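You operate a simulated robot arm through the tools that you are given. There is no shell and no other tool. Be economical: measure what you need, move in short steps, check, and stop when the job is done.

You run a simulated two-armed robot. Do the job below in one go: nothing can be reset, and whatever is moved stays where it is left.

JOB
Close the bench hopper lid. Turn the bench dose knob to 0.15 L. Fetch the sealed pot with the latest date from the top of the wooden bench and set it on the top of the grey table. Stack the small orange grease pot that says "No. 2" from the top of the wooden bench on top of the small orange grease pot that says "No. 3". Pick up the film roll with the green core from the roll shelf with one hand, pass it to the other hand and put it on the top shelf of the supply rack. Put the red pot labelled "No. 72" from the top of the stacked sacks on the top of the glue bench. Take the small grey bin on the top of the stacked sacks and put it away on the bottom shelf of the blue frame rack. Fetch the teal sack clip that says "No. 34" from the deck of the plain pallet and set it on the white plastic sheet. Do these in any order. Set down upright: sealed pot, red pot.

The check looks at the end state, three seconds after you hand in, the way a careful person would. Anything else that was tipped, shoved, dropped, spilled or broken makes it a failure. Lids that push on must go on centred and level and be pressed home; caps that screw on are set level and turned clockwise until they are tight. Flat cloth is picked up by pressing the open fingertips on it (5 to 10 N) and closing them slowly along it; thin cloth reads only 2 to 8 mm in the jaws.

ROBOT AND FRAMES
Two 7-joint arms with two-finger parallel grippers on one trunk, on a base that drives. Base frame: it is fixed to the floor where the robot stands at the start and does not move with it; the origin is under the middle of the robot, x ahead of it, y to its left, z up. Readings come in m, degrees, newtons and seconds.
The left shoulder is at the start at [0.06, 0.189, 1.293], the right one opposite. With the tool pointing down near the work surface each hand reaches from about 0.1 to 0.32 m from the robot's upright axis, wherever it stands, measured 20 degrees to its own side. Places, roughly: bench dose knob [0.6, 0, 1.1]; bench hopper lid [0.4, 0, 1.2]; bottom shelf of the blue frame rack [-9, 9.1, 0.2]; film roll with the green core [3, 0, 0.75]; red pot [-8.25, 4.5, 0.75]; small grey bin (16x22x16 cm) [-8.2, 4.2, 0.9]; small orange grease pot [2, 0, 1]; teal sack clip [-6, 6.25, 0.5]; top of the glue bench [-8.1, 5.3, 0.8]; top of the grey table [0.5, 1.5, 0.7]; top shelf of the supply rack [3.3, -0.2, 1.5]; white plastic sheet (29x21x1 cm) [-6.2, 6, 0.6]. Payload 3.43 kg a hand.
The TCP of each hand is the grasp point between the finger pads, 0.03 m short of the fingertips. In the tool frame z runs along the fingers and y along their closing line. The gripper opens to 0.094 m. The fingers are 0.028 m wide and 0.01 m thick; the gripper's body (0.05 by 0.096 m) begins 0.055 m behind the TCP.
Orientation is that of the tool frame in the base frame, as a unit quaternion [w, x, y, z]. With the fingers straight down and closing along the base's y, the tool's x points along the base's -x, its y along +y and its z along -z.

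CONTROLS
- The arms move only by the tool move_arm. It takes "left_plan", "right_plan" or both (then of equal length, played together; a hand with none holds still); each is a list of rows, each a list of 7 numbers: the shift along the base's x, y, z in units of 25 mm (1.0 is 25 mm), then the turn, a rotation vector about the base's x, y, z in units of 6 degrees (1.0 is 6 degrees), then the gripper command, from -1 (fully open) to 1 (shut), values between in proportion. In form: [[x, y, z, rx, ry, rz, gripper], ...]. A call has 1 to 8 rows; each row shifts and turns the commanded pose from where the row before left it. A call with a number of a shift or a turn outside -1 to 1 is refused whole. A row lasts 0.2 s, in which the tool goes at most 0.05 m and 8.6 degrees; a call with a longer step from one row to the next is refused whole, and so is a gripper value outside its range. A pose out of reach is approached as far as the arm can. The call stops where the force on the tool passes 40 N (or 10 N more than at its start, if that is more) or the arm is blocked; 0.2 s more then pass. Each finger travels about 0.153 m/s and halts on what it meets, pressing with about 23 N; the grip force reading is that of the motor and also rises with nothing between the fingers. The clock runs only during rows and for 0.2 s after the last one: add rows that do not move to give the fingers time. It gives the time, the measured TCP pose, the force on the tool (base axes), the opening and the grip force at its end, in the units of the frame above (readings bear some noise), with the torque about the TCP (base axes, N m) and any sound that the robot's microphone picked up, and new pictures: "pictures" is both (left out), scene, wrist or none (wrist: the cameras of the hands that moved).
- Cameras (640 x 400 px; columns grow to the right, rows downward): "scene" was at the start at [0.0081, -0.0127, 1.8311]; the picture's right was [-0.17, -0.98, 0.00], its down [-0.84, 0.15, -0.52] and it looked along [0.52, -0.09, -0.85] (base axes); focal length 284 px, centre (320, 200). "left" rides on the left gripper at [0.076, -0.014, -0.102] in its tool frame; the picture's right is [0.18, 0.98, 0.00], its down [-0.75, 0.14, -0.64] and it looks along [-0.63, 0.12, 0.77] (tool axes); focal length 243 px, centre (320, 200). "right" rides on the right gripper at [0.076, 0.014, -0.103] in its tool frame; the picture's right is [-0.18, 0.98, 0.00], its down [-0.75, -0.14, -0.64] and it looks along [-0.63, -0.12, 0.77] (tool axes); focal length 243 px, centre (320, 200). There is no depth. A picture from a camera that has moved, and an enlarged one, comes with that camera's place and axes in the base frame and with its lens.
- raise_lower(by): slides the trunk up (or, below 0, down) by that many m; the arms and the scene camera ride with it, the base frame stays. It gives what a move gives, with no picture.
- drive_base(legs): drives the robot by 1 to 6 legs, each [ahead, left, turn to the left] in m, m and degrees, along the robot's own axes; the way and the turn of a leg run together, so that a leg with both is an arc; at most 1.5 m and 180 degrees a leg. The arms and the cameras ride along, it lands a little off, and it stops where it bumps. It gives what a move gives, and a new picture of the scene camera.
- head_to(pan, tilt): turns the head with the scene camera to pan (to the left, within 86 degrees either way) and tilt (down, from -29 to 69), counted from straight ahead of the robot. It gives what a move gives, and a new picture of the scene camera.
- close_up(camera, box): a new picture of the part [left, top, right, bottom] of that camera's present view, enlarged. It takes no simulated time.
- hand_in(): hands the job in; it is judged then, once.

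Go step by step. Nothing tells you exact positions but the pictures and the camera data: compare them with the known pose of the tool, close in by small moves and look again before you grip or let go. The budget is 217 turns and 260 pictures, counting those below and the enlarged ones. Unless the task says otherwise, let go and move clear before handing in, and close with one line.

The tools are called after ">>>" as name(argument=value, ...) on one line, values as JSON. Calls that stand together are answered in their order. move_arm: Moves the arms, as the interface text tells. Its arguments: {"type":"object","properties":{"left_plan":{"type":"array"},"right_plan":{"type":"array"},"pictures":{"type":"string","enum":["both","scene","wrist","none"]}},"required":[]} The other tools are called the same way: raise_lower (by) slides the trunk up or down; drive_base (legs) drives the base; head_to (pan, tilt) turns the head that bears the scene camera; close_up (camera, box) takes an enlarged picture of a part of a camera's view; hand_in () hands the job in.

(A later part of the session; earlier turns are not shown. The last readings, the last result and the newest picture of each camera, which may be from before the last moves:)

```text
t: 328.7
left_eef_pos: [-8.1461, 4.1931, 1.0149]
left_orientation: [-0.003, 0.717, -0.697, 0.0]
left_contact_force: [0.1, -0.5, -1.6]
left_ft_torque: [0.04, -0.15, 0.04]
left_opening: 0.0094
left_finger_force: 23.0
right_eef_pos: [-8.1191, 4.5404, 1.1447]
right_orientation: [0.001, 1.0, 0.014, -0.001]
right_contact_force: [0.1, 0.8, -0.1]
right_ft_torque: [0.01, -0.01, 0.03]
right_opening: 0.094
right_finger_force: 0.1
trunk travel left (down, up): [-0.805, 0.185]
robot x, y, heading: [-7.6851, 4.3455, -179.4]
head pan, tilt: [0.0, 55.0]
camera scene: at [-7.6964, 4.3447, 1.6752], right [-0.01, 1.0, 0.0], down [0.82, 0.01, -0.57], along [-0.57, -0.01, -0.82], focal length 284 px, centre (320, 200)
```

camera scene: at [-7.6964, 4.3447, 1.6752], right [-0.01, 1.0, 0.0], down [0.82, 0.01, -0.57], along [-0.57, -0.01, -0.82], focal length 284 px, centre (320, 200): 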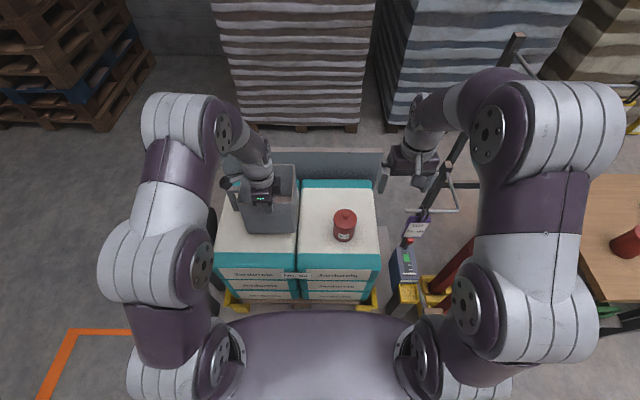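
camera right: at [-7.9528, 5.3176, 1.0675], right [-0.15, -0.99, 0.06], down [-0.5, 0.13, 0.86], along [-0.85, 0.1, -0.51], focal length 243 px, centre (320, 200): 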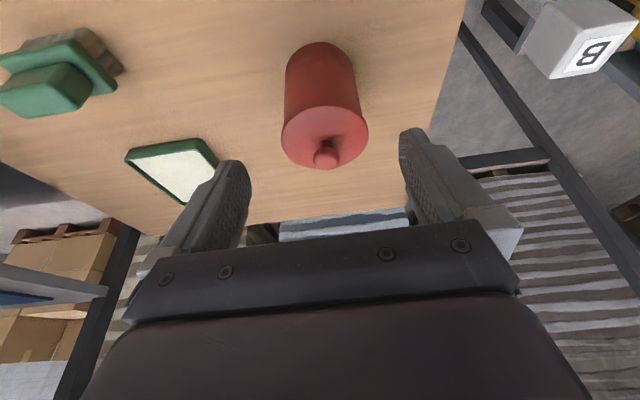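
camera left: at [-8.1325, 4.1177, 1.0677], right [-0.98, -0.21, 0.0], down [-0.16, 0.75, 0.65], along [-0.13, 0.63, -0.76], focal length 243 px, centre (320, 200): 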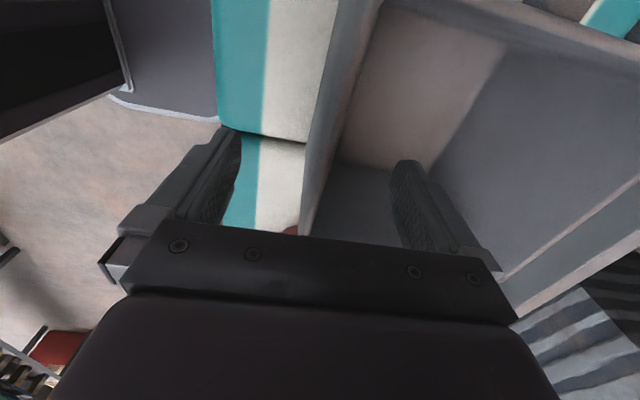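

Bin is held. Lift it more, back out, and head north toward the blue rack.

>>> move_arm(left_plan=[[0, 0, 1, 0, 0, 0, 1], [0, 0, 1, 0, 0, 0, 1], [0, 0, 1, 0, 0, 0, 1], [0, 0, 1, 0, 0, 0, 1], [0.6, 0, 0, 0, 0, 0, 1], [0.6, 0, 0, 0, 0, 0, 1]], pictures="none")

>>> drive_base(legs=[[-0.5, 0, 0], [0, 0, -90.5], [1.4, 0, 0]])

>>> head_to(pan=0, tilt=25)

```text
t: 330.1
left_eef_pos: [-8.1186, 4.1933, 1.1171]
left_orientation: [-0.003, 0.717, -0.697, -0.001]
left_contact_force: [1.2, 0.2, -2.2]
left_ft_torque: [0.06, -0.15, -0.01]
left_opening: 0.0096
left_finger_force: 23.2
right_eef_pos: [-8.1184, 4.5392, 1.1456]
right_orientation: [0.001, 1.0, 0.014, -0.001]
right_contact_force: [-0.4, 0.2, 0.5]
right_ft_torque: [-0.01, 0.05, -0.01]
right_opening: 0.0942
right_finger_force: 0.0
trunk travel left (down, up): [-0.805, 0.185]
robot x, y, heading: [-7.6833, 4.3444, -179.4]
head pan, tilt: [0.0, 55.0]
```

```text
t: 343.4
left_eef_pos: [-7.3226, 6.1693, 1.1166]
left_orientation: [0.003, -0.002, 1.0, -0.001]
left_contact_force: [-0.4, -0.1, -1.9]
left_ft_torque: [-0.16, 0.0, -0.01]
left_opening: 0.0091
left_finger_force: 22.2
right_eef_pos: [-6.9768, 6.1613, 1.1441]
right_orientation: [0.001, 0.708, -0.706, -0.001]
right_contact_force: [-0.4, 0.0, -0.2]
right_ft_torque: [0.0, 0.04, -0.01]
right_opening: 0.0941
right_finger_force: 0.1
trunk travel left (down, up): [-0.805, 0.185]
robot x, y, heading: [-7.1809, 5.7344, 89.4]
head pan, tilt: [0.0, 55.0]
camera scene: at [-7.1808, 5.7444, 1.6753], right [1.0, -0.01, 0.0], down [-0.01, -0.82, -0.57], along [0.01, 0.57, -0.82], focal length 284 px, centre (320, 200)
```

scene: 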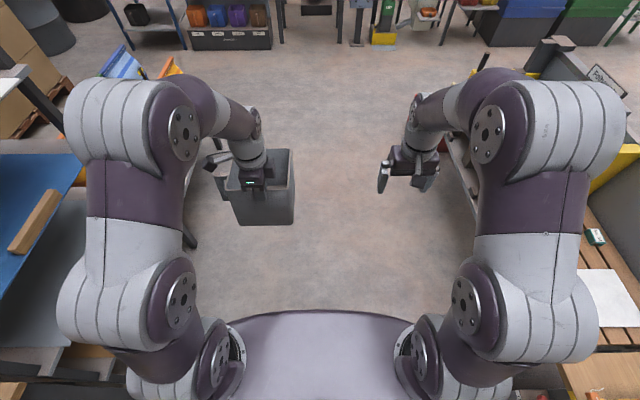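

```text
t: 344.3
left_eef_pos: [-7.3226, 6.1694, 1.1163]
left_orientation: [0.003, -0.002, 1.0, -0.001]
left_contact_force: [-1.2, -0.2, -2.8]
left_ft_torque: [-0.13, -0.01, -0.04]
left_opening: 0.009
left_finger_force: 23.2
right_eef_pos: [-6.9761, 6.1619, 1.1456]
right_orientation: [0.001, 0.709, -0.706, -0.002]
right_contact_force: [-0.3, 0.1, -0.7]
right_ft_torque: [0.04, -0.01, 0.0]
right_opening: 0.0939
right_finger_force: 0.0
trunk travel left (down, up): [-0.805, 0.185]
robot x, y, heading: [-7.1827, 5.7331, 89.1]
head pan, tilt: [0.0, 25.0]
camera scene: at [-7.1805, 5.7645, 1.7192], right [1.0, -0.01, 0.0], down [-0.01, -0.42, -0.91], along [0.01, 0.91, -0.42], focal length 284 px, centre (320, 200)
```

scene: 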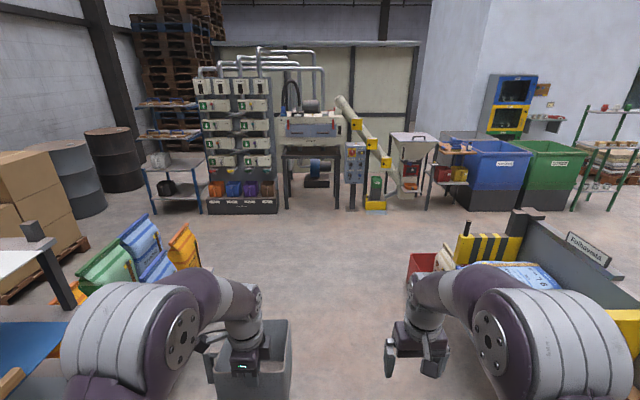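

The blue frame rack is at about x −9.4…−8.7, front y≈9.13. Driving there.

>>> drive_base(legs=[[1.45, 0, 0.5], [0.7, 0, 0], [0, 1.45, 0]])

>>> close_up(camera="scene", box=[200, 100, 400, 240])

```text
t: 361.8
left_eef_pos: [-8.8129, 8.2839, 1.1171]
left_orientation: [0.003, -0.016, 1.0, -0.001]
left_contact_force: [-0.1, 0.0, -2.5]
left_ft_torque: [-0.11, -0.05, 0.01]
left_opening: 0.0094
left_finger_force: 22.8
right_eef_pos: [-8.4672, 8.2851, 1.1448]
right_orientation: [0.0, 0.717, -0.697, -0.001]
right_contact_force: [-0.3, 0.0, -0.1]
right_ft_torque: [0.05, 0.01, 0.0]
right_opening: 0.0942
right_finger_force: 0.0
trunk travel left (down, up): [-0.805, 0.185]
robot x, y, heading: [-8.6629, 7.847, 90.6]
head pan, tilt: [0.0, 25.0]
camera scene: at [-8.6607, 7.8825, 1.7193], right [1.0, 0.01, 0.0], down [0.01, -0.42, -0.91], along [-0.01, 0.91, -0.42], focal length 284 px, centre (320, 200)
```

scene: 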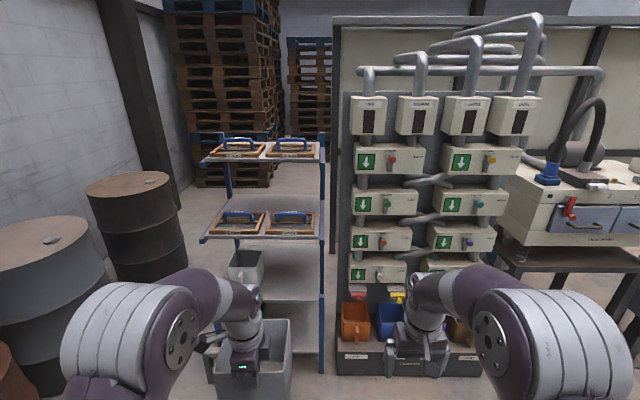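

```text
2.86 times, centred on (300, 170) of scene
camera zoom: at [-8.6607, 7.8825, 1.7193], right [1.0, 0.01, 0.0], down [0.01, -0.42, -0.91], along [-0.01, 0.91, -0.42], focal length 812 px, centre (377, 286)
```

zoom: 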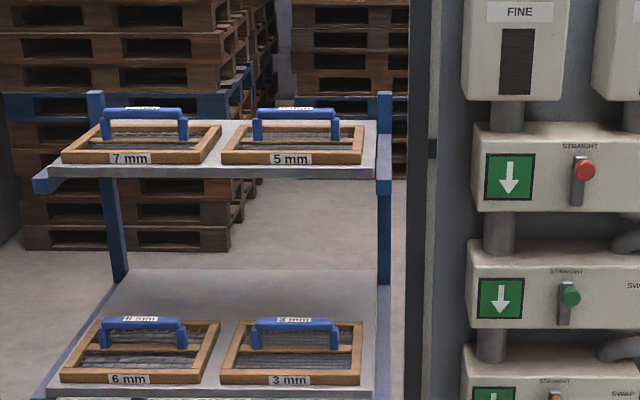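

>>> raise_lower(by=-0.4)

>>> head_to(pan=5, tilt=30)

```text
t: 365.6
left_eef_pos: [-8.814, 8.2845, 0.7171]
left_orientation: [0.003, -0.017, 1.0, -0.001]
left_contact_force: [-0.5, 0.2, -2.5]
left_ft_torque: [-0.14, -0.05, 0.04]
left_opening: 0.0094
left_finger_force: 23.1
right_eef_pos: [-8.4676, 8.2858, 0.7448]
right_orientation: [0.0, 0.718, -0.696, -0.003]
right_contact_force: [-0.9, -0.2, -1.2]
right_ft_torque: [0.0, 0.02, -0.01]
right_opening: 0.0938
right_finger_force: 0.0
trunk travel left (down, up): [-0.405, 0.585]
robot x, y, heading: [-8.6605, 7.8497, 90.6]
head pan, tilt: [0.0, 25.0]
```

```text
t: 366.3
left_eef_pos: [-8.8148, 8.2841, 0.7149]
left_orientation: [0.003, -0.016, 1.0, 0.0]
left_contact_force: [0.8, 0.7, -2.1]
left_ft_torque: [-0.14, -0.11, 0.03]
left_opening: 0.0092
left_finger_force: 23.1
right_eef_pos: [-8.467, 8.2866, 0.7446]
right_orientation: [0.001, 0.717, -0.697, -0.002]
right_contact_force: [-0.6, 0.1, 0.4]
right_ft_torque: [0.03, 0.02, 0.0]
right_opening: 0.094
right_finger_force: 0.0
trunk travel left (down, up): [-0.405, 0.585]
robot x, y, heading: [-8.6594, 7.8526, 90.7]
head pan, tilt: [5.0, 30.0]
camera scene: at [-8.6687, 7.8803, 1.3113], right [0.99, 0.1, 0.0], down [0.05, -0.5, -0.87], along [-0.09, 0.86, -0.5], focal length 284 px, centre (320, 200)
```

scene: 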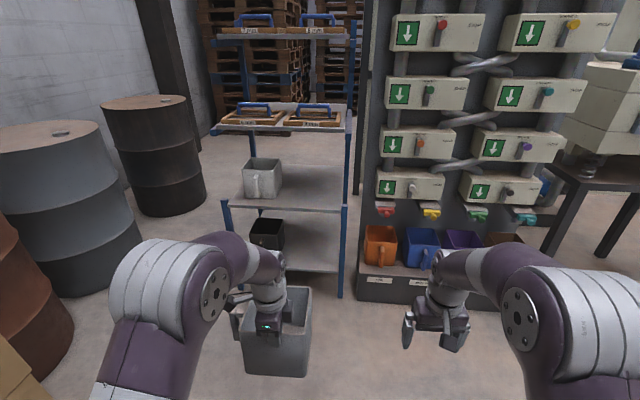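

The bottom shelf (z≈0.2) is free on its right half. I'll retract the right hand, lower the trunk, and approach.

>>> move_arm(right_plan=[[0, -1, 1, 0, 0, 0, -1], [0, -1, 1, 0, 0, 0, -1], [0, -1, 1, 0, 0, 0, -1], [0, -1, 1, 0, 0, 0, -1], [0, -0.5, 1, 0, 0, 0, -1], [0, 0, 1, 0, 0, 0, -1]], pictures="none")

>>> raise_lower(by=-0.3)

>>> drive_base(legs=[[0.5, 0.01, -0.7]])

```text
t: 367.7
left_eef_pos: [-8.8142, 8.2829, 0.7175]
left_orientation: [0.003, -0.015, 1.0, 0.0]
left_contact_force: [-0.4, 0.1, -1.5]
left_ft_torque: [-0.15, -0.06, -0.02]
left_opening: 0.0092
left_finger_force: 23.7
right_eef_pos: [-8.4694, 8.1712, 0.8216]
right_orientation: [0.001, 0.717, -0.697, -0.002]
right_contact_force: [0.4, -0.4, -0.2]
right_ft_torque: [0.01, 0.03, -0.03]
right_opening: 0.0941
right_finger_force: 0.1
right hand out of reach, approached as far as the arm can: row 4, 5, 6
trunk travel left (down, up): [-0.405, 0.585]
robot x, y, heading: [-8.6627, 7.8528, 90.8]
head pan, tilt: [5.0, 30.0]
```

```text
t: 370.7
left_eef_pos: [-8.8135, 8.2819, 0.4157]
left_orientation: [0.002, -0.016, 1.0, -0.001]
left_contact_force: [0.5, 0.5, -2.4]
left_ft_torque: [-0.16, -0.03, 0.0]
left_opening: 0.0092
left_finger_force: 23.2
right_eef_pos: [-8.4675, 8.1718, 0.523]
right_orientation: [0.001, 0.718, -0.696, -0.002]
right_contact_force: [-0.9, 0.0, -0.2]
right_ft_torque: [-0.03, -0.02, -0.02]
right_opening: 0.0939
right_finger_force: 0.0
trunk travel left (down, up): [-0.105, 0.885]
robot x, y, heading: [-8.659, 7.8473, 90.9]
head pan, tilt: [5.0, 30.0]
```

```text
t: 373.6
left_eef_pos: [-8.8285, 8.781, 0.4156]
left_orientation: [0.002, -0.013, 1.0, -0.001]
left_contact_force: [0.7, 0.3, -1.9]
left_ft_torque: [-0.16, -0.06, 0.01]
left_opening: 0.0092
left_finger_force: 23.2
right_eef_pos: [-8.4834, 8.6677, 0.5229]
right_orientation: [0.001, 0.716, -0.698, -0.001]
right_contact_force: [0.6, 0.7, 0.4]
right_ft_torque: [0.02, -0.03, -0.02]
right_opening: 0.0939
right_finger_force: 0.1
trunk travel left (down, up): [-0.105, 0.885]
robot x, y, heading: [-8.6762, 8.3487, 90.5]
head pan, tilt: [5.0, 30.0]
camera scene: at [-8.6841, 8.3771, 1.0113], right [1.0, 0.1, 0.0], down [0.05, -0.5, -0.87], along [-0.08, 0.86, -0.5], focal length 284 px, centre (320, 200)
```

scene: 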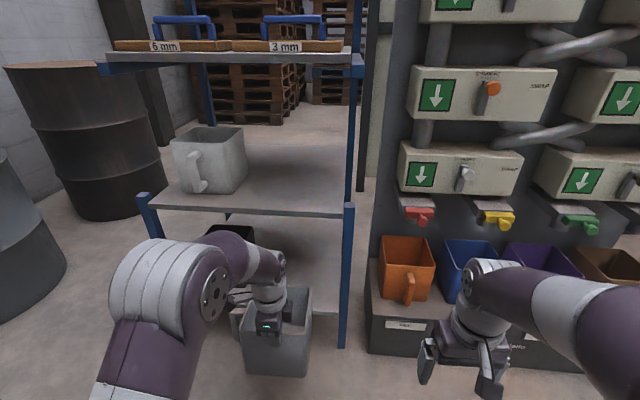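

>>> drive_base(legs=[[0.1, 0, 0]])

>>> move_arm(left_plan=[[0, 0.8, -0.3, 0, 0, 0, 1], [0, 0.8, -0.3, 0, 0, 0, 1], [0, 0.8, -0.3, 0, 0, 0, 1], [0, 0.8, -0.3, 0, 0, 0, 1], [0, 0.3, -0.3, 0, 0, 0, 1]], pictures="scene")

```text
t: 374.7
left_eef_pos: [-8.8285, 8.8814, 0.4174]
left_orientation: [0.003, -0.013, 1.0, -0.001]
left_contact_force: [-0.2, -0.5, -1.7]
left_ft_torque: [-0.13, -0.05, 0.0]
left_opening: 0.0095
left_finger_force: 23.2
right_eef_pos: [-8.4844, 8.7682, 0.5219]
right_orientation: [0.001, 0.716, -0.698, -0.002]
right_contact_force: [0.3, 0.5, 0.5]
right_ft_torque: [0.0, -0.04, -0.01]
right_opening: 0.094
right_finger_force: 0.0
trunk travel left (down, up): [-0.105, 0.885]
robot x, y, heading: [-8.676, 8.4486, 90.5]
head pan, tilt: [5.0, 30.0]
camera scene: at [-8.685, 8.4774, 1.0113], right [1.0, 0.1, 0.0], down [0.05, -0.5, -0.87], along [-0.08, 0.86, -0.5], focal length 284 px, centre (320, 200)
```

scene: 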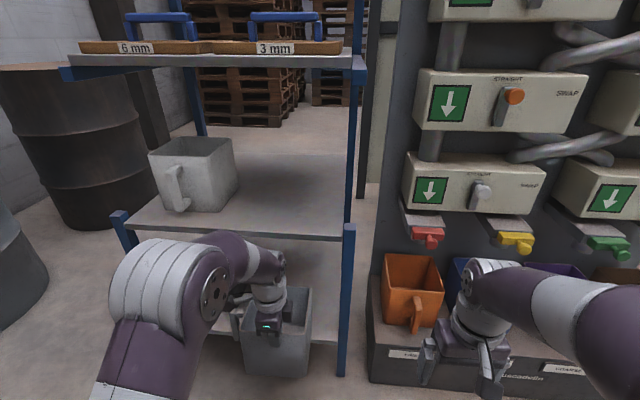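

```text
t: 375.9
left_eef_pos: [-8.8285, 8.9697, 0.3796]
left_orientation: [0.003, -0.012, 1.0, 0.001]
left_contact_force: [-0.3, -3.7, 20.6]
left_ft_torque: [-0.03, 0.12, 0.01]
left_opening: 0.0091
left_finger_force: 22.8
right_eef_pos: [-8.4832, 8.7676, 0.5234]
right_orientation: [0.0, 0.715, -0.699, -0.002]
right_contact_force: [0.4, 0.0, -0.6]
right_ft_torque: [0.01, 0.0, 0.0]
right_opening: 0.094
right_finger_force: 0.0
trunk travel left (down, up): [-0.105, 0.885]
robot x, y, heading: [-8.6763, 8.443, 90.5]
head pan, tilt: [5.0, 30.0]
camera scene: at [-8.6844, 8.4755, 1.0114], right [1.0, 0.1, 0.0], down [0.05, -0.5, -0.87], along [-0.08, 0.86, -0.5], focal length 284 px, centre (320, 200)
```

scene: 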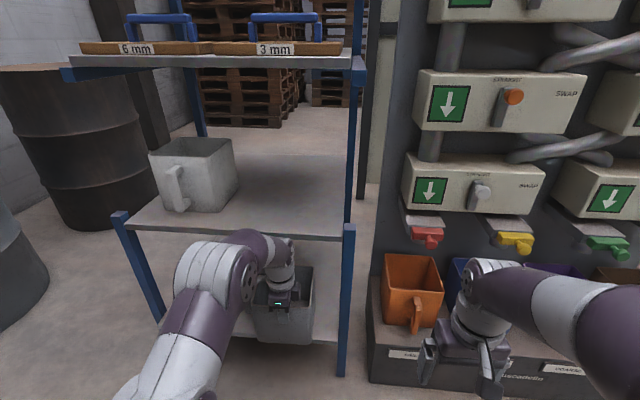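

>>> close_up(camera="scene", box=[200, 210, 380, 370])

```text
2.50 times, centred on (290, 290) of scene
camera zoom: at [-8.6844, 8.4755, 1.0114], right [1.0, 0.1, 0.0], down [0.05, -0.5, -0.87], along [-0.08, 0.86, -0.5], focal length 710 px, centre (395, -25)
```

zoom: 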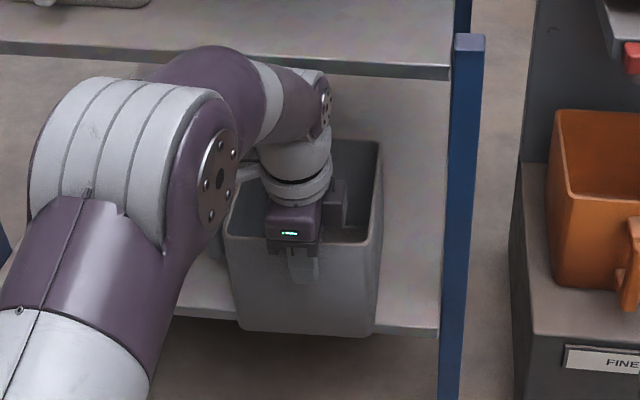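

>>> move_arm(left_plan=[[0, 0, 0.6, 0, 0, 0, 1], [0, 0.5, 0, 0, 0, 0, 1], [0, 0.5, 0, 0, 0, 0, 1]], pictures="none")

>>> move_arm(left_plan=[[0, 0.4, 0, 0, 0, 0, 1], [0, 0.4, 0, 0, 0, 0, 1]], pictures="scene")

```text
t: 376.7
left_eef_pos: [-8.8292, 8.9818, 0.3937]
left_orientation: [0.001, -0.014, 1.0, -0.006]
left_contact_force: [-0.1, 0.5, -1.8]
left_ft_torque: [-0.16, -0.05, -0.01]
left_opening: 0.0093
left_finger_force: 22.9
right_eef_pos: [-8.4844, 8.7634, 0.5257]
right_orientation: [-0.003, 0.717, -0.697, -0.004]
right_contact_force: [-0.3, -0.6, 0.4]
right_ft_torque: [-0.02, 0.02, -0.01]
right_opening: 0.0939
right_finger_force: 0.1
trunk travel left (down, up): [-0.105, 0.885]
robot x, y, heading: [-8.6751, 8.4482, 90.8]
head pan, tilt: [5.0, 30.0]
```

```text
t: 377.3
left_eef_pos: [-8.8297, 8.9848, 0.3938]
left_orientation: [-0.001, -0.011, 1.0, -0.005]
left_contact_force: [0.4, 0.3, -2.1]
left_ft_torque: [-0.13, -0.06, 0.02]
left_opening: 0.0094
left_finger_force: 22.3
left hand out of reach, approached as far as the arm can: row 2
right_eef_pos: [-8.4864, 8.7533, 0.5283]
right_orientation: [-0.005, 0.718, -0.696, -0.009]
right_contact_force: [0.2, 0.0, 0.9]
right_ft_torque: [0.01, 0.02, -0.02]
right_opening: 0.0941
right_finger_force: 0.0
trunk travel left (down, up): [-0.105, 0.885]
robot x, y, heading: [-8.6797, 8.4413, 91.0]
head pan, tilt: [5.0, 30.0]
camera scene: at [-8.6839, 8.4523, 1.0118], right [0.99, 0.1, 0.0], down [0.05, -0.48, -0.88], along [-0.09, 0.87, -0.48], focal length 284 px, centre (320, 200)
```

scene: 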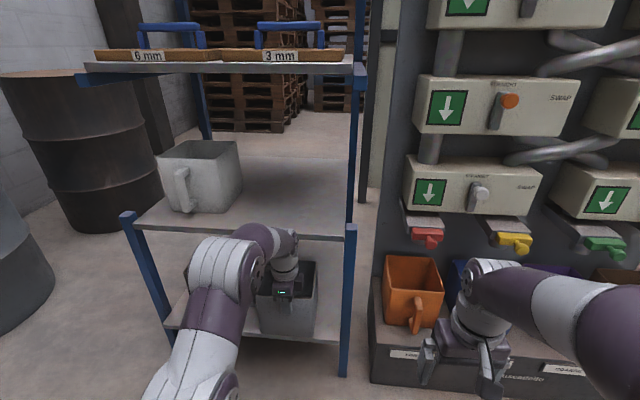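

The arm is leaning against something on the rack (the robot body tilts); back off at once.

>>> move_arm(left_plan=[[0, -0.8, 0, 0, 0, 0, 1], [0, -0.6, 0, 0, 0, 0, 1], [0, 0, 0, 0, 0, 0, 1]], pictures="scene")

>>> close_up(camera="scene", box=[120, 190, 380, 370])

```text
t: 378.1
left_eef_pos: [-8.828, 8.9733, 0.3904]
left_orientation: [0.002, -0.013, 1.0, 0.0]
left_contact_force: [-0.9, -0.1, -2.8]
left_ft_torque: [-0.16, -0.07, 0.02]
left_opening: 0.0092
left_finger_force: 22.8
right_eef_pos: [-8.481, 8.7693, 0.5223]
right_orientation: [0.001, 0.715, -0.699, -0.002]
right_contact_force: [0.1, 0.3, -0.9]
right_ft_torque: [-0.01, 0.01, 0.01]
right_opening: 0.094
right_finger_force: 0.1
trunk travel left (down, up): [-0.105, 0.885]
robot x, y, heading: [-8.675, 8.4526, 90.3]
head pan, tilt: [5.0, 30.0]
camera scene: at [-8.6846, 8.4792, 1.0114], right [1.0, 0.09, 0.0], down [0.05, -0.5, -0.87], along [-0.08, 0.86, -0.5], focal length 284 px, centre (320, 200)
```

scene: 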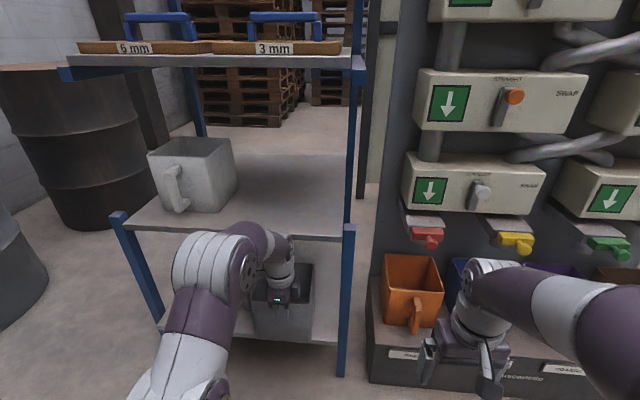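

```text
2.22 times, centred on (250, 280) of scene
camera zoom: at [-8.6846, 8.4792, 1.0114], right [1.0, 0.09, 0.0], down [0.05, -0.5, -0.87], along [-0.08, 0.86, -0.5], focal length 631 px, centre (476, 22)
```

zoom: 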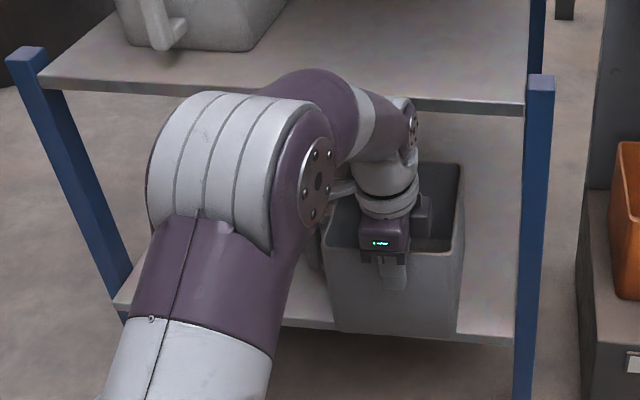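

>>> move_arm(left_plan=[[0, 0, -0.3, 0, 0, 0, 1], [0, 0, -0.2, 0, 0, 0, 1], [0, 0, 0, 0, 0, 0, 0.5], [0, 0, 0, 0, 0, 0, -0.5], [0, 0, 0, 0, 0, 0, -1], [0, 0, 0, 0, 0, 0, -1]], pictures="none")

>>> move_arm(left_plan=[[0, -0.5, 0, 0, 0, 0, -1], [0, -0.6, 0, 0, 0, 0, -1], [0, 0, 0.8, 0, 0, 0, -1], [0, 0, 0.8, 0, 0, 0, -1], [0, 0, 0.9, 0, 0, 0, -1]], pictures="scene")

```text
t: 379.5
left_eef_pos: [-8.8285, 8.9704, 0.3764]
left_orientation: [0.003, -0.013, 1.0, -0.001]
left_contact_force: [0.2, 0.2, 0.4]
left_ft_torque: [-0.03, -0.01, 0.0]
left_opening: 0.0941
left_finger_force: 0.0
right_eef_pos: [-8.4839, 8.7688, 0.5221]
right_orientation: [0.001, 0.716, -0.699, -0.002]
right_contact_force: [-0.2, 0.3, -0.4]
right_ft_torque: [0.01, -0.02, -0.04]
right_opening: 0.094
right_finger_force: 0.0
trunk travel left (down, up): [-0.105, 0.885]
robot x, y, heading: [-8.678, 8.4471, 90.7]
head pan, tilt: [5.0, 30.0]
```

```text
t: 380.7
left_eef_pos: [-8.828, 8.9432, 0.4404]
left_orientation: [0.002, -0.014, 1.0, -0.002]
left_contact_force: [0.9, 0.0, 0.4]
left_ft_torque: [-0.02, -0.01, 0.01]
left_opening: 0.094
left_finger_force: 0.1
right_eef_pos: [-8.4842, 8.7688, 0.522]
right_orientation: [0.001, 0.716, -0.698, -0.001]
right_contact_force: [0.5, -0.7, -0.5]
right_ft_torque: [0.0, 0.01, -0.01]
right_opening: 0.0941
right_finger_force: 0.0
trunk travel left (down, up): [-0.105, 0.885]
robot x, y, heading: [-8.6776, 8.4439, 90.3]
head pan, tilt: [5.0, 30.0]
camera scene: at [-8.6849, 8.4774, 1.0113], right [1.0, 0.1, 0.0], down [0.05, -0.5, -0.87], along [-0.08, 0.86, -0.5], focal length 284 px, centre (320, 200)
```

scene: 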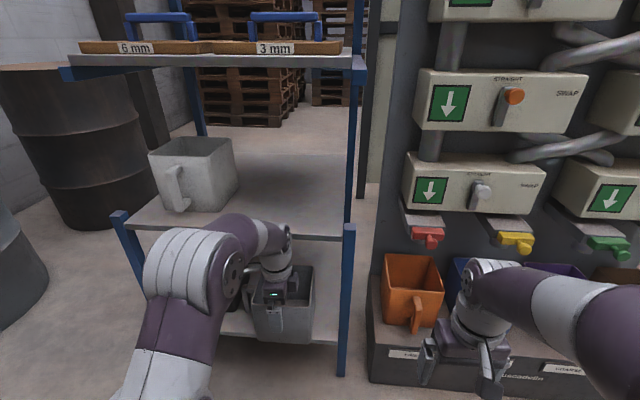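

>>> move_arm(left_plan=[[0, -1, 0, 0, 0, 0, 0], [0, -1, 0, 0, 0, 0, 1], [0, -1, 0, 0, 0, 0, 1], [0, -1, 0, -1, 0, 0, 1], [0, 0, -1, -1, 0, 0, 1], [0, 0, -1, -1, 0, 0, 1], [0, 0, -1, -1, 0, 0, 1], [0, 0, -0.6, -1, 0, 0, 1]], pictures="none")

```text
t: 382.5
left_eef_pos: [-8.8329, 8.807, 0.3152]
left_orientation: [-0.001, -0.013, 0.966, -0.26]
left_contact_force: [1.0, 0.0, -0.5]
left_ft_torque: [0.02, 0.0, 0.02]
left_opening: 0.0
left_finger_force: 23.0
left hand out of reach, approached as far as the arm can: row 6, 7, 8
right_eef_pos: [-8.4828, 8.7676, 0.5217]
right_orientation: [0.0, 0.716, -0.698, -0.003]
right_contact_force: [-0.4, 0.1, -0.2]
right_ft_torque: [-0.01, -0.01, 0.03]
right_opening: 0.0942
right_finger_force: 0.1
trunk travel left (down, up): [-0.105, 0.885]
robot x, y, heading: [-8.6762, 8.448, 90.7]
head pan, tilt: [5.0, 30.0]
```

>>> move_arm(left_plan=[[0, 0, 0, 1, 0, 0, 1], [0, 0, 0, 1, 0, 0, 1], [0, 0, 0, 1, 0, 0, 1], [0, 0, 0, 1, 0, 0, 1], [0, 0, 0, 1, 0, 0, 1], [0, 0, 0, 1, 0, 0, 1], [0, 0, 0, 1, 0, 0, 1], [0, 0, 0, 1, 0, 0, 1]], pictures="none")

>>> move_arm(left_plan=[[0, 0.6, 0, 1, 0, 0, 1], [0, 0.6, 0, 1, 0, 0, 1], [0, 0.6, 0, 0, 0, 0, 1], [0, 0.6, 0, 0, 0, 0, 1]], pictures="scene")

```text
t: 384.3
left_eef_pos: [-8.8309, 8.8064, 0.3154]
left_orientation: [0.005, -0.013, 0.988, 0.157]
left_contact_force: [-0.3, -1.1, 0.1]
left_ft_torque: [0.01, -0.03, 0.03]
left_opening: 0.0
left_finger_force: 23.3
right_eef_pos: [-8.4834, 8.7665, 0.5235]
right_orientation: [0.0, 0.716, -0.698, -0.001]
right_contact_force: [-0.1, 0.4, -0.4]
right_ft_torque: [-0.01, 0.01, 0.04]
right_opening: 0.0939
right_finger_force: 0.0
trunk travel left (down, up): [-0.105, 0.885]
robot x, y, heading: [-8.6741, 8.4502, 90.6]
head pan, tilt: [5.0, 30.0]
```

```text
t: 385.3
left_eef_pos: [-8.8374, 8.8458, 0.3151]
left_orientation: [-0.008, -0.015, 0.982, 0.189]
left_contact_force: [-1.2, -0.6, 0.3]
left_ft_torque: [0.01, -0.01, 0.0]
left_opening: 0.0
left_finger_force: 23.4
left hand out of reach, approached as far as the arm can: row 1, 2
right_eef_pos: [-8.4844, 8.7684, 0.5229]
right_orientation: [0.001, 0.716, -0.698, -0.002]
right_contact_force: [-0.1, -0.7, -0.5]
right_ft_torque: [-0.03, -0.04, 0.0]
right_opening: 0.0939
right_finger_force: 0.1
trunk travel left (down, up): [-0.105, 0.885]
robot x, y, heading: [-8.6751, 8.4476, 90.5]
head pan, tilt: [5.0, 30.0]
camera scene: at [-8.6849, 8.4773, 1.0113], right [1.0, 0.1, 0.0], down [0.05, -0.5, -0.87], along [-0.08, 0.86, -0.5], focal length 284 px, centre (320, 200)
```

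scene: 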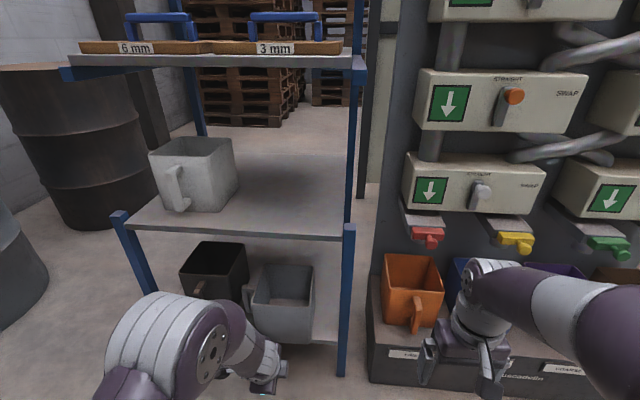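

The bin is on the bottom shelf. Next the sack clip: back off, raise up, and go to the plain pallet from the west side.

>>> drive_base(legs=[[-0.55, 0, 0]])

>>> raise_lower(by=0.4)

>>> move_arm(left_plan=[[0, 0, 1, -1, 0, 0, -1], [0, 0, 1, -1, 0, 0, -1], [0, 0, 1, -1, 0, 0, -1], [0, 0, 1, -0.7, 0, 0, -1], [0, 0, 1, 0, 0, 0, -1]], pictures="none")

>>> drive_base(legs=[[0, -1.4, 0], [0, 0, -90.6], [0, -1.48, 0]])

```text
t: 388.6
left_eef_pos: [-8.8309, 8.2877, 0.3154]
left_orientation: [-0.008, -0.014, 0.982, 0.189]
left_contact_force: [0.4, 0.2, -0.1]
left_ft_torque: [0.04, 0.04, 0.02]
left_opening: 0.0
left_finger_force: 22.9
right_eef_pos: [-8.4783, 8.2094, 0.5219]
right_orientation: [0.001, 0.716, -0.699, -0.002]
right_contact_force: [-0.3, -1.3, 0.3]
right_ft_torque: [0.01, 0.0, 0.01]
right_opening: 0.094
right_finger_force: 0.0
trunk travel left (down, up): [-0.105, 0.885]
robot x, y, heading: [-8.6715, 7.8925, 90.4]
head pan, tilt: [5.0, 30.0]
camera scene: at [-8.6808, 7.9187, 1.0113], right [1.0, 0.09, 0.0], down [0.05, -0.5, -0.87], along [-0.08, 0.86, -0.5], focal length 284 px, centre (320, 200)
```

scene: 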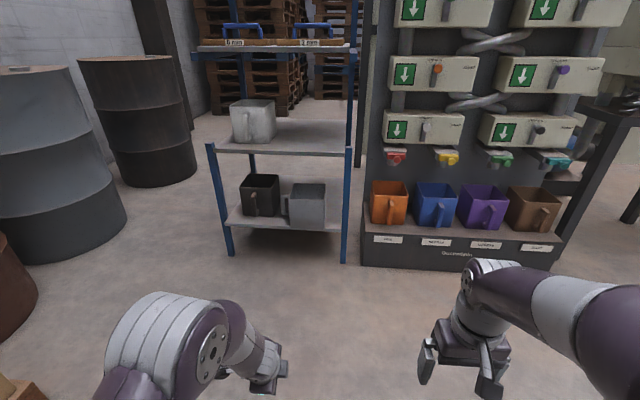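

```text
t: 392.4
left_eef_pos: [-8.8319, 8.2884, 0.7146]
left_orientation: [-0.008, -0.013, 0.982, 0.189]
left_contact_force: [-0.5, -0.4, -0.2]
left_ft_torque: [0.03, 0.01, 0.01]
left_opening: 0.0
left_finger_force: 23.5
right_eef_pos: [-8.4778, 8.2096, 0.923]
right_orientation: [0.0, 0.715, -0.699, -0.002]
right_contact_force: [-0.8, 0.1, 0.3]
right_ft_torque: [-0.03, -0.03, -0.01]
right_opening: 0.0942
right_finger_force: 0.1
trunk travel left (down, up): [-0.505, 0.485]
robot x, y, heading: [-8.6743, 7.8882, 90.2]
head pan, tilt: [5.0, 30.0]
```

```text
t: 393.6
left_eef_pos: [-8.8382, 8.2915, 0.8348]
left_orientation: [-0.025, -0.013, 0.999, 0.023]
left_contact_force: [1.0, 0.9, 0.4]
left_ft_torque: [0.01, 0.01, -0.01]
left_opening: 0.0939
left_finger_force: 0.0
left hand out of reach, approached as far as the arm can: row 2
right_eef_pos: [-8.4785, 8.208, 0.9229]
right_orientation: [0.0, 0.715, -0.699, -0.001]
right_contact_force: [-0.2, -1.2, -0.1]
right_ft_torque: [0.01, 0.0, 0.0]
right_opening: 0.0942
right_finger_force: 0.0
trunk travel left (down, up): [-0.505, 0.485]
robot x, y, heading: [-8.6735, 7.8904, 90.4]
head pan, tilt: [5.0, 30.0]
```

```text
t: 411.1
left_eef_pos: [-6.853, 6.6372, 0.8344]
left_orientation: [-0.001, 0.691, 0.722, 0.036]
left_contact_force: [-0.6, -0.3, -0.4]
left_ft_torque: [-0.02, -0.02, 0.02]
left_opening: 0.0938
left_finger_force: 0.0
right_eef_pos: [-6.9294, 6.2756, 0.9215]
right_orientation: [0.001, -0.02, 1.0, 0.002]
right_contact_force: [-0.7, -0.2, 0.1]
right_ft_torque: [0.02, 0.02, -0.02]
right_opening: 0.0939
right_finger_force: 0.0
trunk travel left (down, up): [-0.505, 0.485]
robot x, y, heading: [-7.251, 6.4619, 1.4]
head pan, tilt: [5.0, 30.0]
camera scene: at [-7.2217, 6.4723, 1.4113], right [0.11, -0.99, 0.0], down [-0.5, -0.05, -0.87], along [0.86, 0.1, -0.5], focal length 284 px, centre (320, 200)
```

scene: 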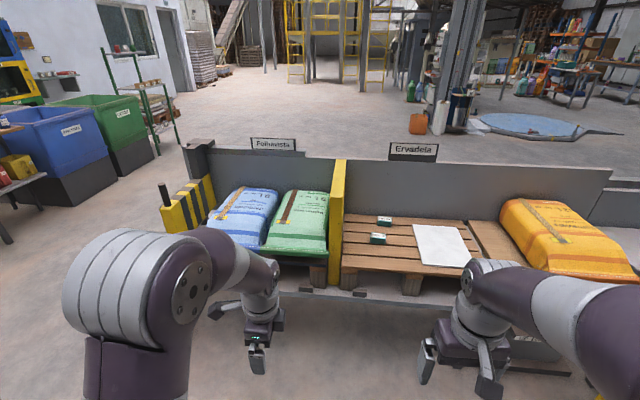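

>>> close_up(camera="scene", box=[340, 200, 480, 290])

```text
4.44 times, centred on (410, 245) of scene
camera zoom: at [-7.2217, 6.4723, 1.4113], right [0.11, -0.99, 0.0], down [-0.5, -0.05, -0.87], along [0.86, 0.1, -0.5], focal length 1262 px, centre (-80, 0)
```

zoom: 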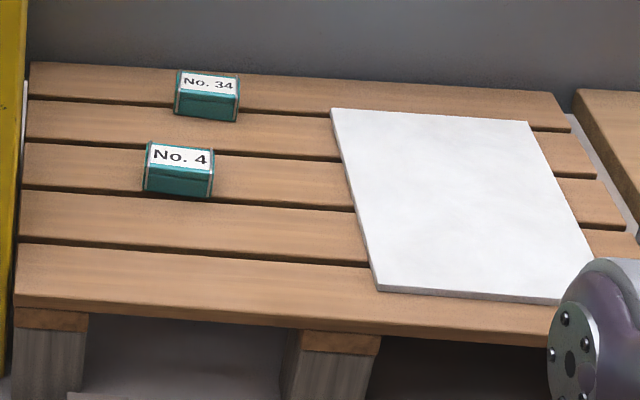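

No. 34 is the farther clip at about (−6.01, 6.29, top 0.61). I'll raise the left hand out of the way and move up.

>>> move_arm(left_plan=[[-0.3, 0.3, 1, 0, 0, 0, -1], [-0.3, 0.3, 1, 0, 0, 0, -1], [-0.3, 0.3, 1, 0, 0, 0, -1], [-0.3, 0, 1, 0, 0, 0, -1], [0, 0, 1, 0, 0, 0, -1], [0, 0, 1, 0, 0, 0, -1], [0, 0, 1, 0, 0, 0, -1], [0, 0, 1, 0, 0, 0, -1]], pictures="none")

>>> drive_base(legs=[[0.57, 0, -1.2]])

```text
t: 412.9
left_eef_pos: [-6.8863, 6.6591, 0.929]
left_orientation: [-0.001, 0.691, 0.722, 0.035]
left_contact_force: [1.3, 0.4, 0.2]
left_ft_torque: [-0.02, 0.0, 0.03]
left_opening: 0.0939
left_finger_force: 0.1
left hand out of reach, approached as far as the arm can: row 4, 5, 6, 7, 8
right_eef_pos: [-6.9304, 6.2759, 0.9228]
right_orientation: [0.001, -0.02, 1.0, 0.001]
right_contact_force: [0.1, 1.4, 1.1]
right_ft_torque: [-0.01, 0.01, -0.03]
right_opening: 0.094
right_finger_force: 0.1
trunk travel left (down, up): [-0.505, 0.485]
robot x, y, heading: [-7.2518, 6.4623, 1.2]
head pan, tilt: [5.0, 30.0]
```

```text
t: 416.2
left_eef_pos: [-6.3176, 6.664, 0.9284]
left_orientation: [-0.001, 0.696, 0.718, 0.035]
left_contact_force: [-0.8, 0.8, -0.7]
left_ft_torque: [0.03, 0.01, 0.02]
left_opening: 0.094
left_finger_force: 0.1
right_eef_pos: [-6.3651, 6.281, 0.9221]
right_orientation: [0.001, -0.013, 1.0, 0.002]
right_contact_force: [-0.5, 0.1, 0.0]
right_ft_torque: [0.04, 0.04, -0.01]
right_opening: 0.094
right_finger_force: 0.1
trunk travel left (down, up): [-0.505, 0.485]
robot x, y, heading: [-6.6846, 6.474, 0.5]
head pan, tilt: [5.0, 30.0]
camera scene: at [-6.655, 6.4818, 1.4113], right [0.1, -1.0, 0.0], down [-0.5, -0.05, -0.87], along [0.86, 0.08, -0.5], focal length 284 px, centre (320, 200)
```

scene: 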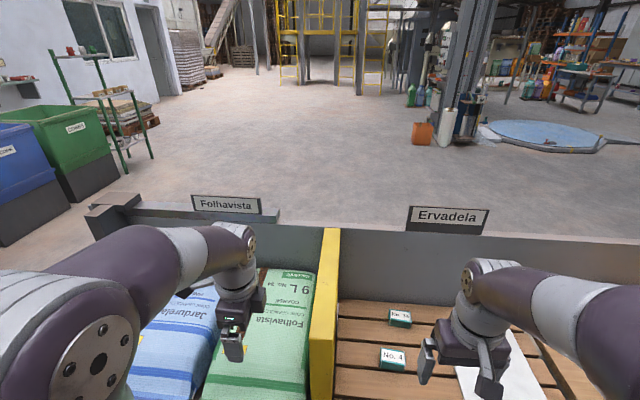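

>>> move_arm(right_plan=[[1, 0, 0, 0, -0.5, 0, -1], [1, 0, 0, 0, -0.5, 0, -1], [1, 0, 0, 0, -0.5, 0, -1], [1, 0, -0.3, 0, -0.5, 0, -1], [1, 0, -0.5, 0, -0.5, 0, -1], [1, 0, -0.5, 0, -0.5, 0, -1], [1, 0, -1, 0, -0.5, 0, -1], [1, 0, -1, 0, -0.5, 0, -1]], pictures="none")

>>> move_arm(right_plan=[[1, 0, -1, 0, 0, 0, -1], [1, 0, -1, 0, 0, 0, -1], [1, 0, -0.5, 0, 0, 0, -1]], pictures="wrist")

```text
t: 418.0
left_eef_pos: [-6.3168, 6.6638, 0.9297]
left_orientation: [-0.002, 0.695, 0.718, 0.034]
left_contact_force: [-0.7, -0.7, 0.4]
left_ft_torque: [0.0, 0.02, 0.02]
left_opening: 0.0941
left_finger_force: 0.1
right_eef_pos: [-6.1631, 6.2814, 0.8401]
right_orientation: [0.208, -0.013, 0.978, -0.002]
right_contact_force: [-0.1, 0.4, -0.1]
right_ft_torque: [0.04, -0.01, 0.01]
right_opening: 0.094
right_finger_force: 0.1
trunk travel left (down, up): [-0.505, 0.485]
robot x, y, heading: [-6.6845, 6.4734, 0.3]
head pan, tilt: [5.0, 30.0]
```

```text
t: 418.8
left_eef_pos: [-6.3163, 6.664, 0.9288]
left_orientation: [-0.002, 0.696, 0.718, 0.034]
left_contact_force: [0.3, -0.1, 0.2]
left_ft_torque: [0.0, 0.01, 0.03]
left_opening: 0.094
left_finger_force: 0.1
right_eef_pos: [-6.09, 6.2787, 0.7766]
right_orientation: [0.208, -0.013, 0.978, -0.001]
right_contact_force: [0.2, -0.3, -0.1]
right_ft_torque: [0.04, 0.01, -0.01]
right_opening: 0.0945
right_finger_force: 0.0
trunk travel left (down, up): [-0.505, 0.485]
robot x, y, heading: [-6.6821, 6.4709, 0.5]
head pan, tilt: [5.0, 30.0]
camera right: at [-6.2009, 6.2913, 0.84], right [0.14, 0.99, 0.07], down [0.43, -0.12, 0.89], along [0.89, -0.1, -0.44], focal length 243 px, centre (320, 200)
```

right: 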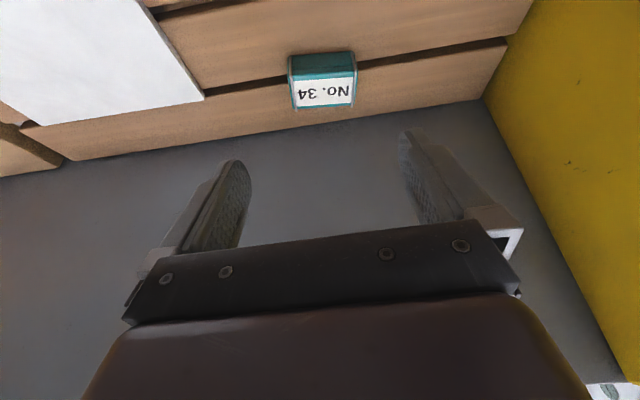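

>>> move_arm(right_plan=[[0.9, 0.1, -0.8, 0, 0, 0, -1], [0.9, 0.1, -0.8, 0, 0, 0, -1], [0.9, 0, -0.8, 0, 0, 0, -1], [0.5, 0, -0.9, 0, 0, 0, -1]], pictures="wrist")

```text
t: 419.8
left_eef_pos: [-6.3177, 6.6638, 0.9292]
left_orientation: [-0.001, 0.695, 0.718, 0.035]
left_contact_force: [0.1, -0.4, -0.3]
left_ft_torque: [0.04, 0.0, -0.01]
left_opening: 0.0939
left_finger_force: 0.1
right_eef_pos: [-6.0109, 6.285, 0.6935]
right_orientation: [0.209, -0.014, 0.978, -0.001]
right_contact_force: [-0.6, -0.6, 0.9]
right_ft_torque: [0.0, 0.0, -0.02]
right_opening: 0.094
right_finger_force: 0.1
trunk travel left (down, up): [-0.505, 0.485]
robot x, y, heading: [-6.687, 6.477, 0.5]
head pan, tilt: [5.0, 30.0]
camera right: at [-6.1223, 6.2969, 0.7573], right [0.14, 0.99, 0.07], down [0.43, -0.12, 0.9], along [0.89, -0.1, -0.44], focal length 243 px, centre (320, 200)
```

right: 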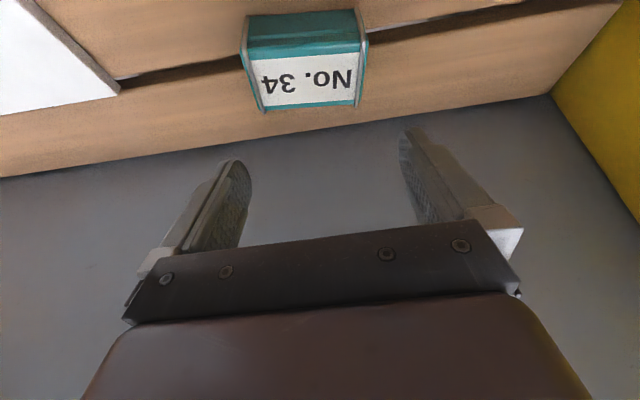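

>>> move_arm(right_plan=[[-0.7, 0, -0.7, 0, 0, 0, -1], [0, 0, -0.7, 0, 0, 0, -1], [0, 0, -0.7, 0, 0, 0, -1], [0, 0, -0.4, 0, 0, 0, -1]], pictures="wrist")

```text
t: 420.8
left_eef_pos: [-6.3175, 6.6635, 0.9292]
left_orientation: [-0.002, 0.695, 0.718, 0.034]
left_contact_force: [-0.2, 0.1, -0.4]
left_ft_torque: [0.0, 0.0, 0.0]
left_opening: 0.0936
left_finger_force: 0.1
right_eef_pos: [-6.0281, 6.2843, 0.6316]
right_orientation: [0.209, -0.014, 0.978, 0.0]
right_contact_force: [0.4, -0.1, 0.3]
right_ft_torque: [0.0, 0.0, 0.0]
right_opening: 0.0939
right_finger_force: 0.1
trunk travel left (down, up): [-0.505, 0.485]
robot x, y, heading: [-6.6868, 6.476, 0.8]
head pan, tilt: [5.0, 30.0]
camera right: at [-6.1393, 6.297, 0.695], right [0.14, 0.99, 0.07], down [0.43, -0.12, 0.89], along [0.89, -0.1, -0.44], focal length 243 px, centre (320, 200)
```

right: 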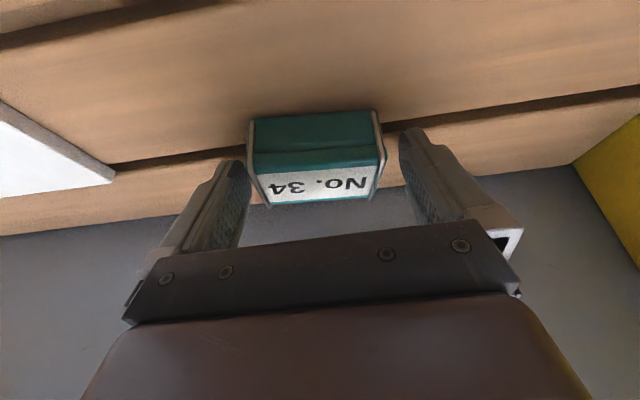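

>>> move_arm(right_plan=[[0, 0, -0.35, 0, 0, 0, -1], [0, 0, 0, 0, 0, 0, -0.4], [0, 0, 0, 0, 0, 0, 0.1], [0, 0, 0, 0, 0, 0, 0.2], [0, 0, 0, 0, 0, 0, 0.2]], pictures="none")

>>> move_arm(right_plan=[[0, 0, 0.6, 0, 0, 0, 0.2], [0, 0, 0.8, 0, 0, 0, 0.2], [0, 0, 0.8, 0, 0, 0, 0.2], [-0.8, -0.5, 0, 0, 0, 0, 0.2]], pictures="wrist")

```text
t: 422.0
left_eef_pos: [-6.3205, 6.6664, 0.9303]
left_orientation: [0.0, 0.695, 0.718, 0.035]
left_contact_force: [0.4, 0.7, -0.2]
left_ft_torque: [0.0, 0.04, 0.02]
left_opening: 0.0941
left_finger_force: 0.1
right_eef_pos: [-6.0274, 6.2868, 0.6283]
right_orientation: [0.213, -0.014, 0.977, -0.002]
right_contact_force: [5.0, 13.2, 27.8]
right_ft_torque: [1.51, -0.15, -0.14]
right_opening: 0.0733
right_finger_force: 23.1
trunk travel left (down, up): [-0.505, 0.485]
robot x, y, heading: [-6.6869, 6.4733, 0.8]
head pan, tilt: [5.0, 30.0]
```

```text
t: 423.0
left_eef_pos: [-6.3184, 6.6629, 0.9292]
left_orientation: [-0.002, 0.695, 0.718, 0.036]
left_contact_force: [-0.7, -0.9, 0.3]
left_ft_torque: [0.06, -0.02, 0.02]
left_opening: 0.0944
left_finger_force: 0.0
right_eef_pos: [-6.0503, 6.273, 0.68]
right_orientation: [0.209, -0.012, 0.978, -0.002]
right_contact_force: [-1.2, 0.1, -0.2]
right_ft_torque: [0.03, -0.01, -0.03]
right_opening: 0.0732
right_finger_force: 22.3
trunk travel left (down, up): [-0.505, 0.485]
robot x, y, heading: [-6.6871, 6.4767, 0.4]
head pan, tilt: [5.0, 30.0]
camera right: at [-6.1607, 6.2851, 0.7419], right [0.14, 0.99, 0.07], down [0.43, -0.12, 0.89], along [0.89, -0.1, -0.44], focal length 243 px, centre (320, 200)
```

right: 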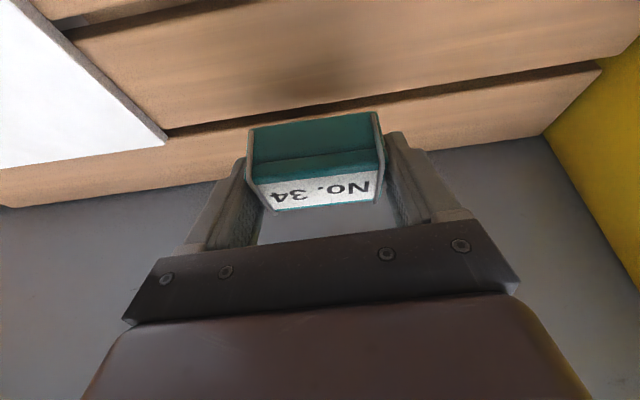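

>>> move_arm(right_plan=[[0, -0.5, 1, 0, 0, 0, 0.2], [0, -1, 1, 0, 0, 0, 0.2], [0, -1, 1, 0, 0, 0, 0.2], [-0.8, -1, 0, 0, 0, 0, 0.2], [-0.8, -1, 0, 0, 0, 0, 0.2], [-0.8, -1, 0, 0, 0, 0, 0.2], [-0.8, -1, 0, 0, 0, 0, 0.2], [-0.8, -1, 0, 0, 0, 0, 0.2]], pictures="none")

>>> move_arm(right_plan=[[-0.5, -0.9, 0, 0, 0, 0, 0.2], [-0.4, -0.9, 0, 0, 0, 0, 0.2], [0, 0, -1, 0, 0, 0, 0.2], [0, 0, -1, 0, 0, 0, 0.2]], pictures="both")

```text
t: 424.8
left_eef_pos: [-6.3189, 6.663, 0.9289]
left_orientation: [-0.001, 0.696, 0.717, 0.035]
left_contact_force: [0.4, 0.2, 0.3]
left_ft_torque: [0.02, 0.0, 0.0]
left_opening: 0.0939
left_finger_force: 0.2
right_eef_pos: [-6.1474, 6.0859, 0.7533]
right_orientation: [0.208, -0.013, 0.978, -0.002]
right_contact_force: [0.4, -0.4, 1.0]
right_ft_torque: [-0.02, 0.02, 0.02]
right_opening: 0.0729
right_finger_force: 23.6
trunk travel left (down, up): [-0.505, 0.485]
robot x, y, heading: [-6.6864, 6.4781, 0.5]
head pan, tilt: [5.0, 30.0]
```

```text
t: 425.8
left_eef_pos: [-6.3176, 6.6647, 0.9295]
left_orientation: [-0.002, 0.695, 0.718, 0.035]
left_contact_force: [-0.3, -1.1, -0.5]
left_ft_torque: [0.01, -0.02, 0.01]
left_opening: 0.0941
left_finger_force: 0.1
right_eef_pos: [-6.1707, 6.0389, 0.7039]
right_orientation: [0.208, -0.014, 0.978, -0.001]
right_contact_force: [0.4, 0.7, -0.2]
right_ft_torque: [0.03, 0.03, 0.04]
right_opening: 0.0731
right_finger_force: 22.5
trunk travel left (down, up): [-0.505, 0.485]
robot x, y, heading: [-6.6843, 6.4705, 0.8]
head pan, tilt: [5.0, 30.0]
camera scene: at [-6.6554, 6.4814, 1.4113], right [0.1, -1.0, 0.0], down [-0.5, -0.05, -0.87], along [0.86, 0.08, -0.5], focal length 284 px, centre (320, 200)
camera right: at [-6.2823, 6.052, 0.7662], right [0.14, 0.99, 0.07], down [0.43, -0.12, 0.9], along [0.89, -0.1, -0.44], focal length 243 px, centre (320, 200)
```

scene: 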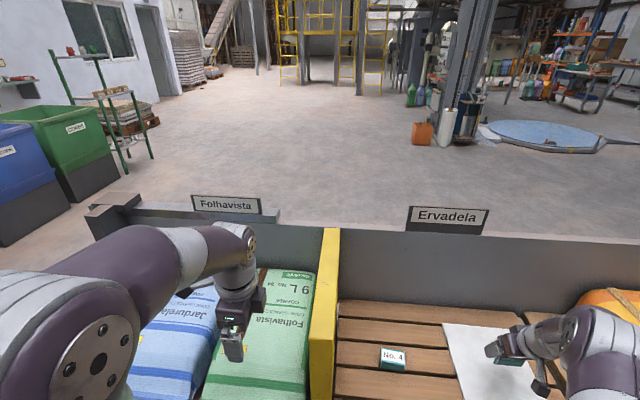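
right: 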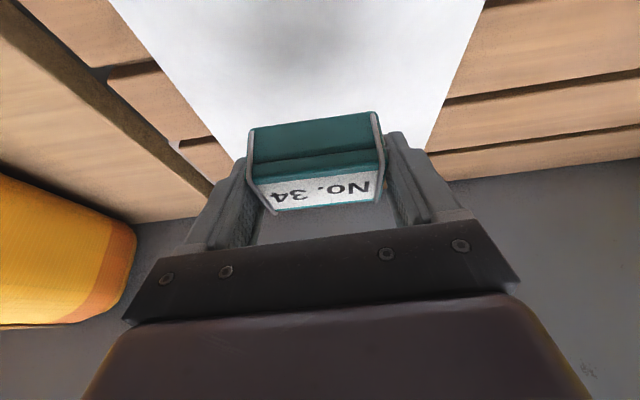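

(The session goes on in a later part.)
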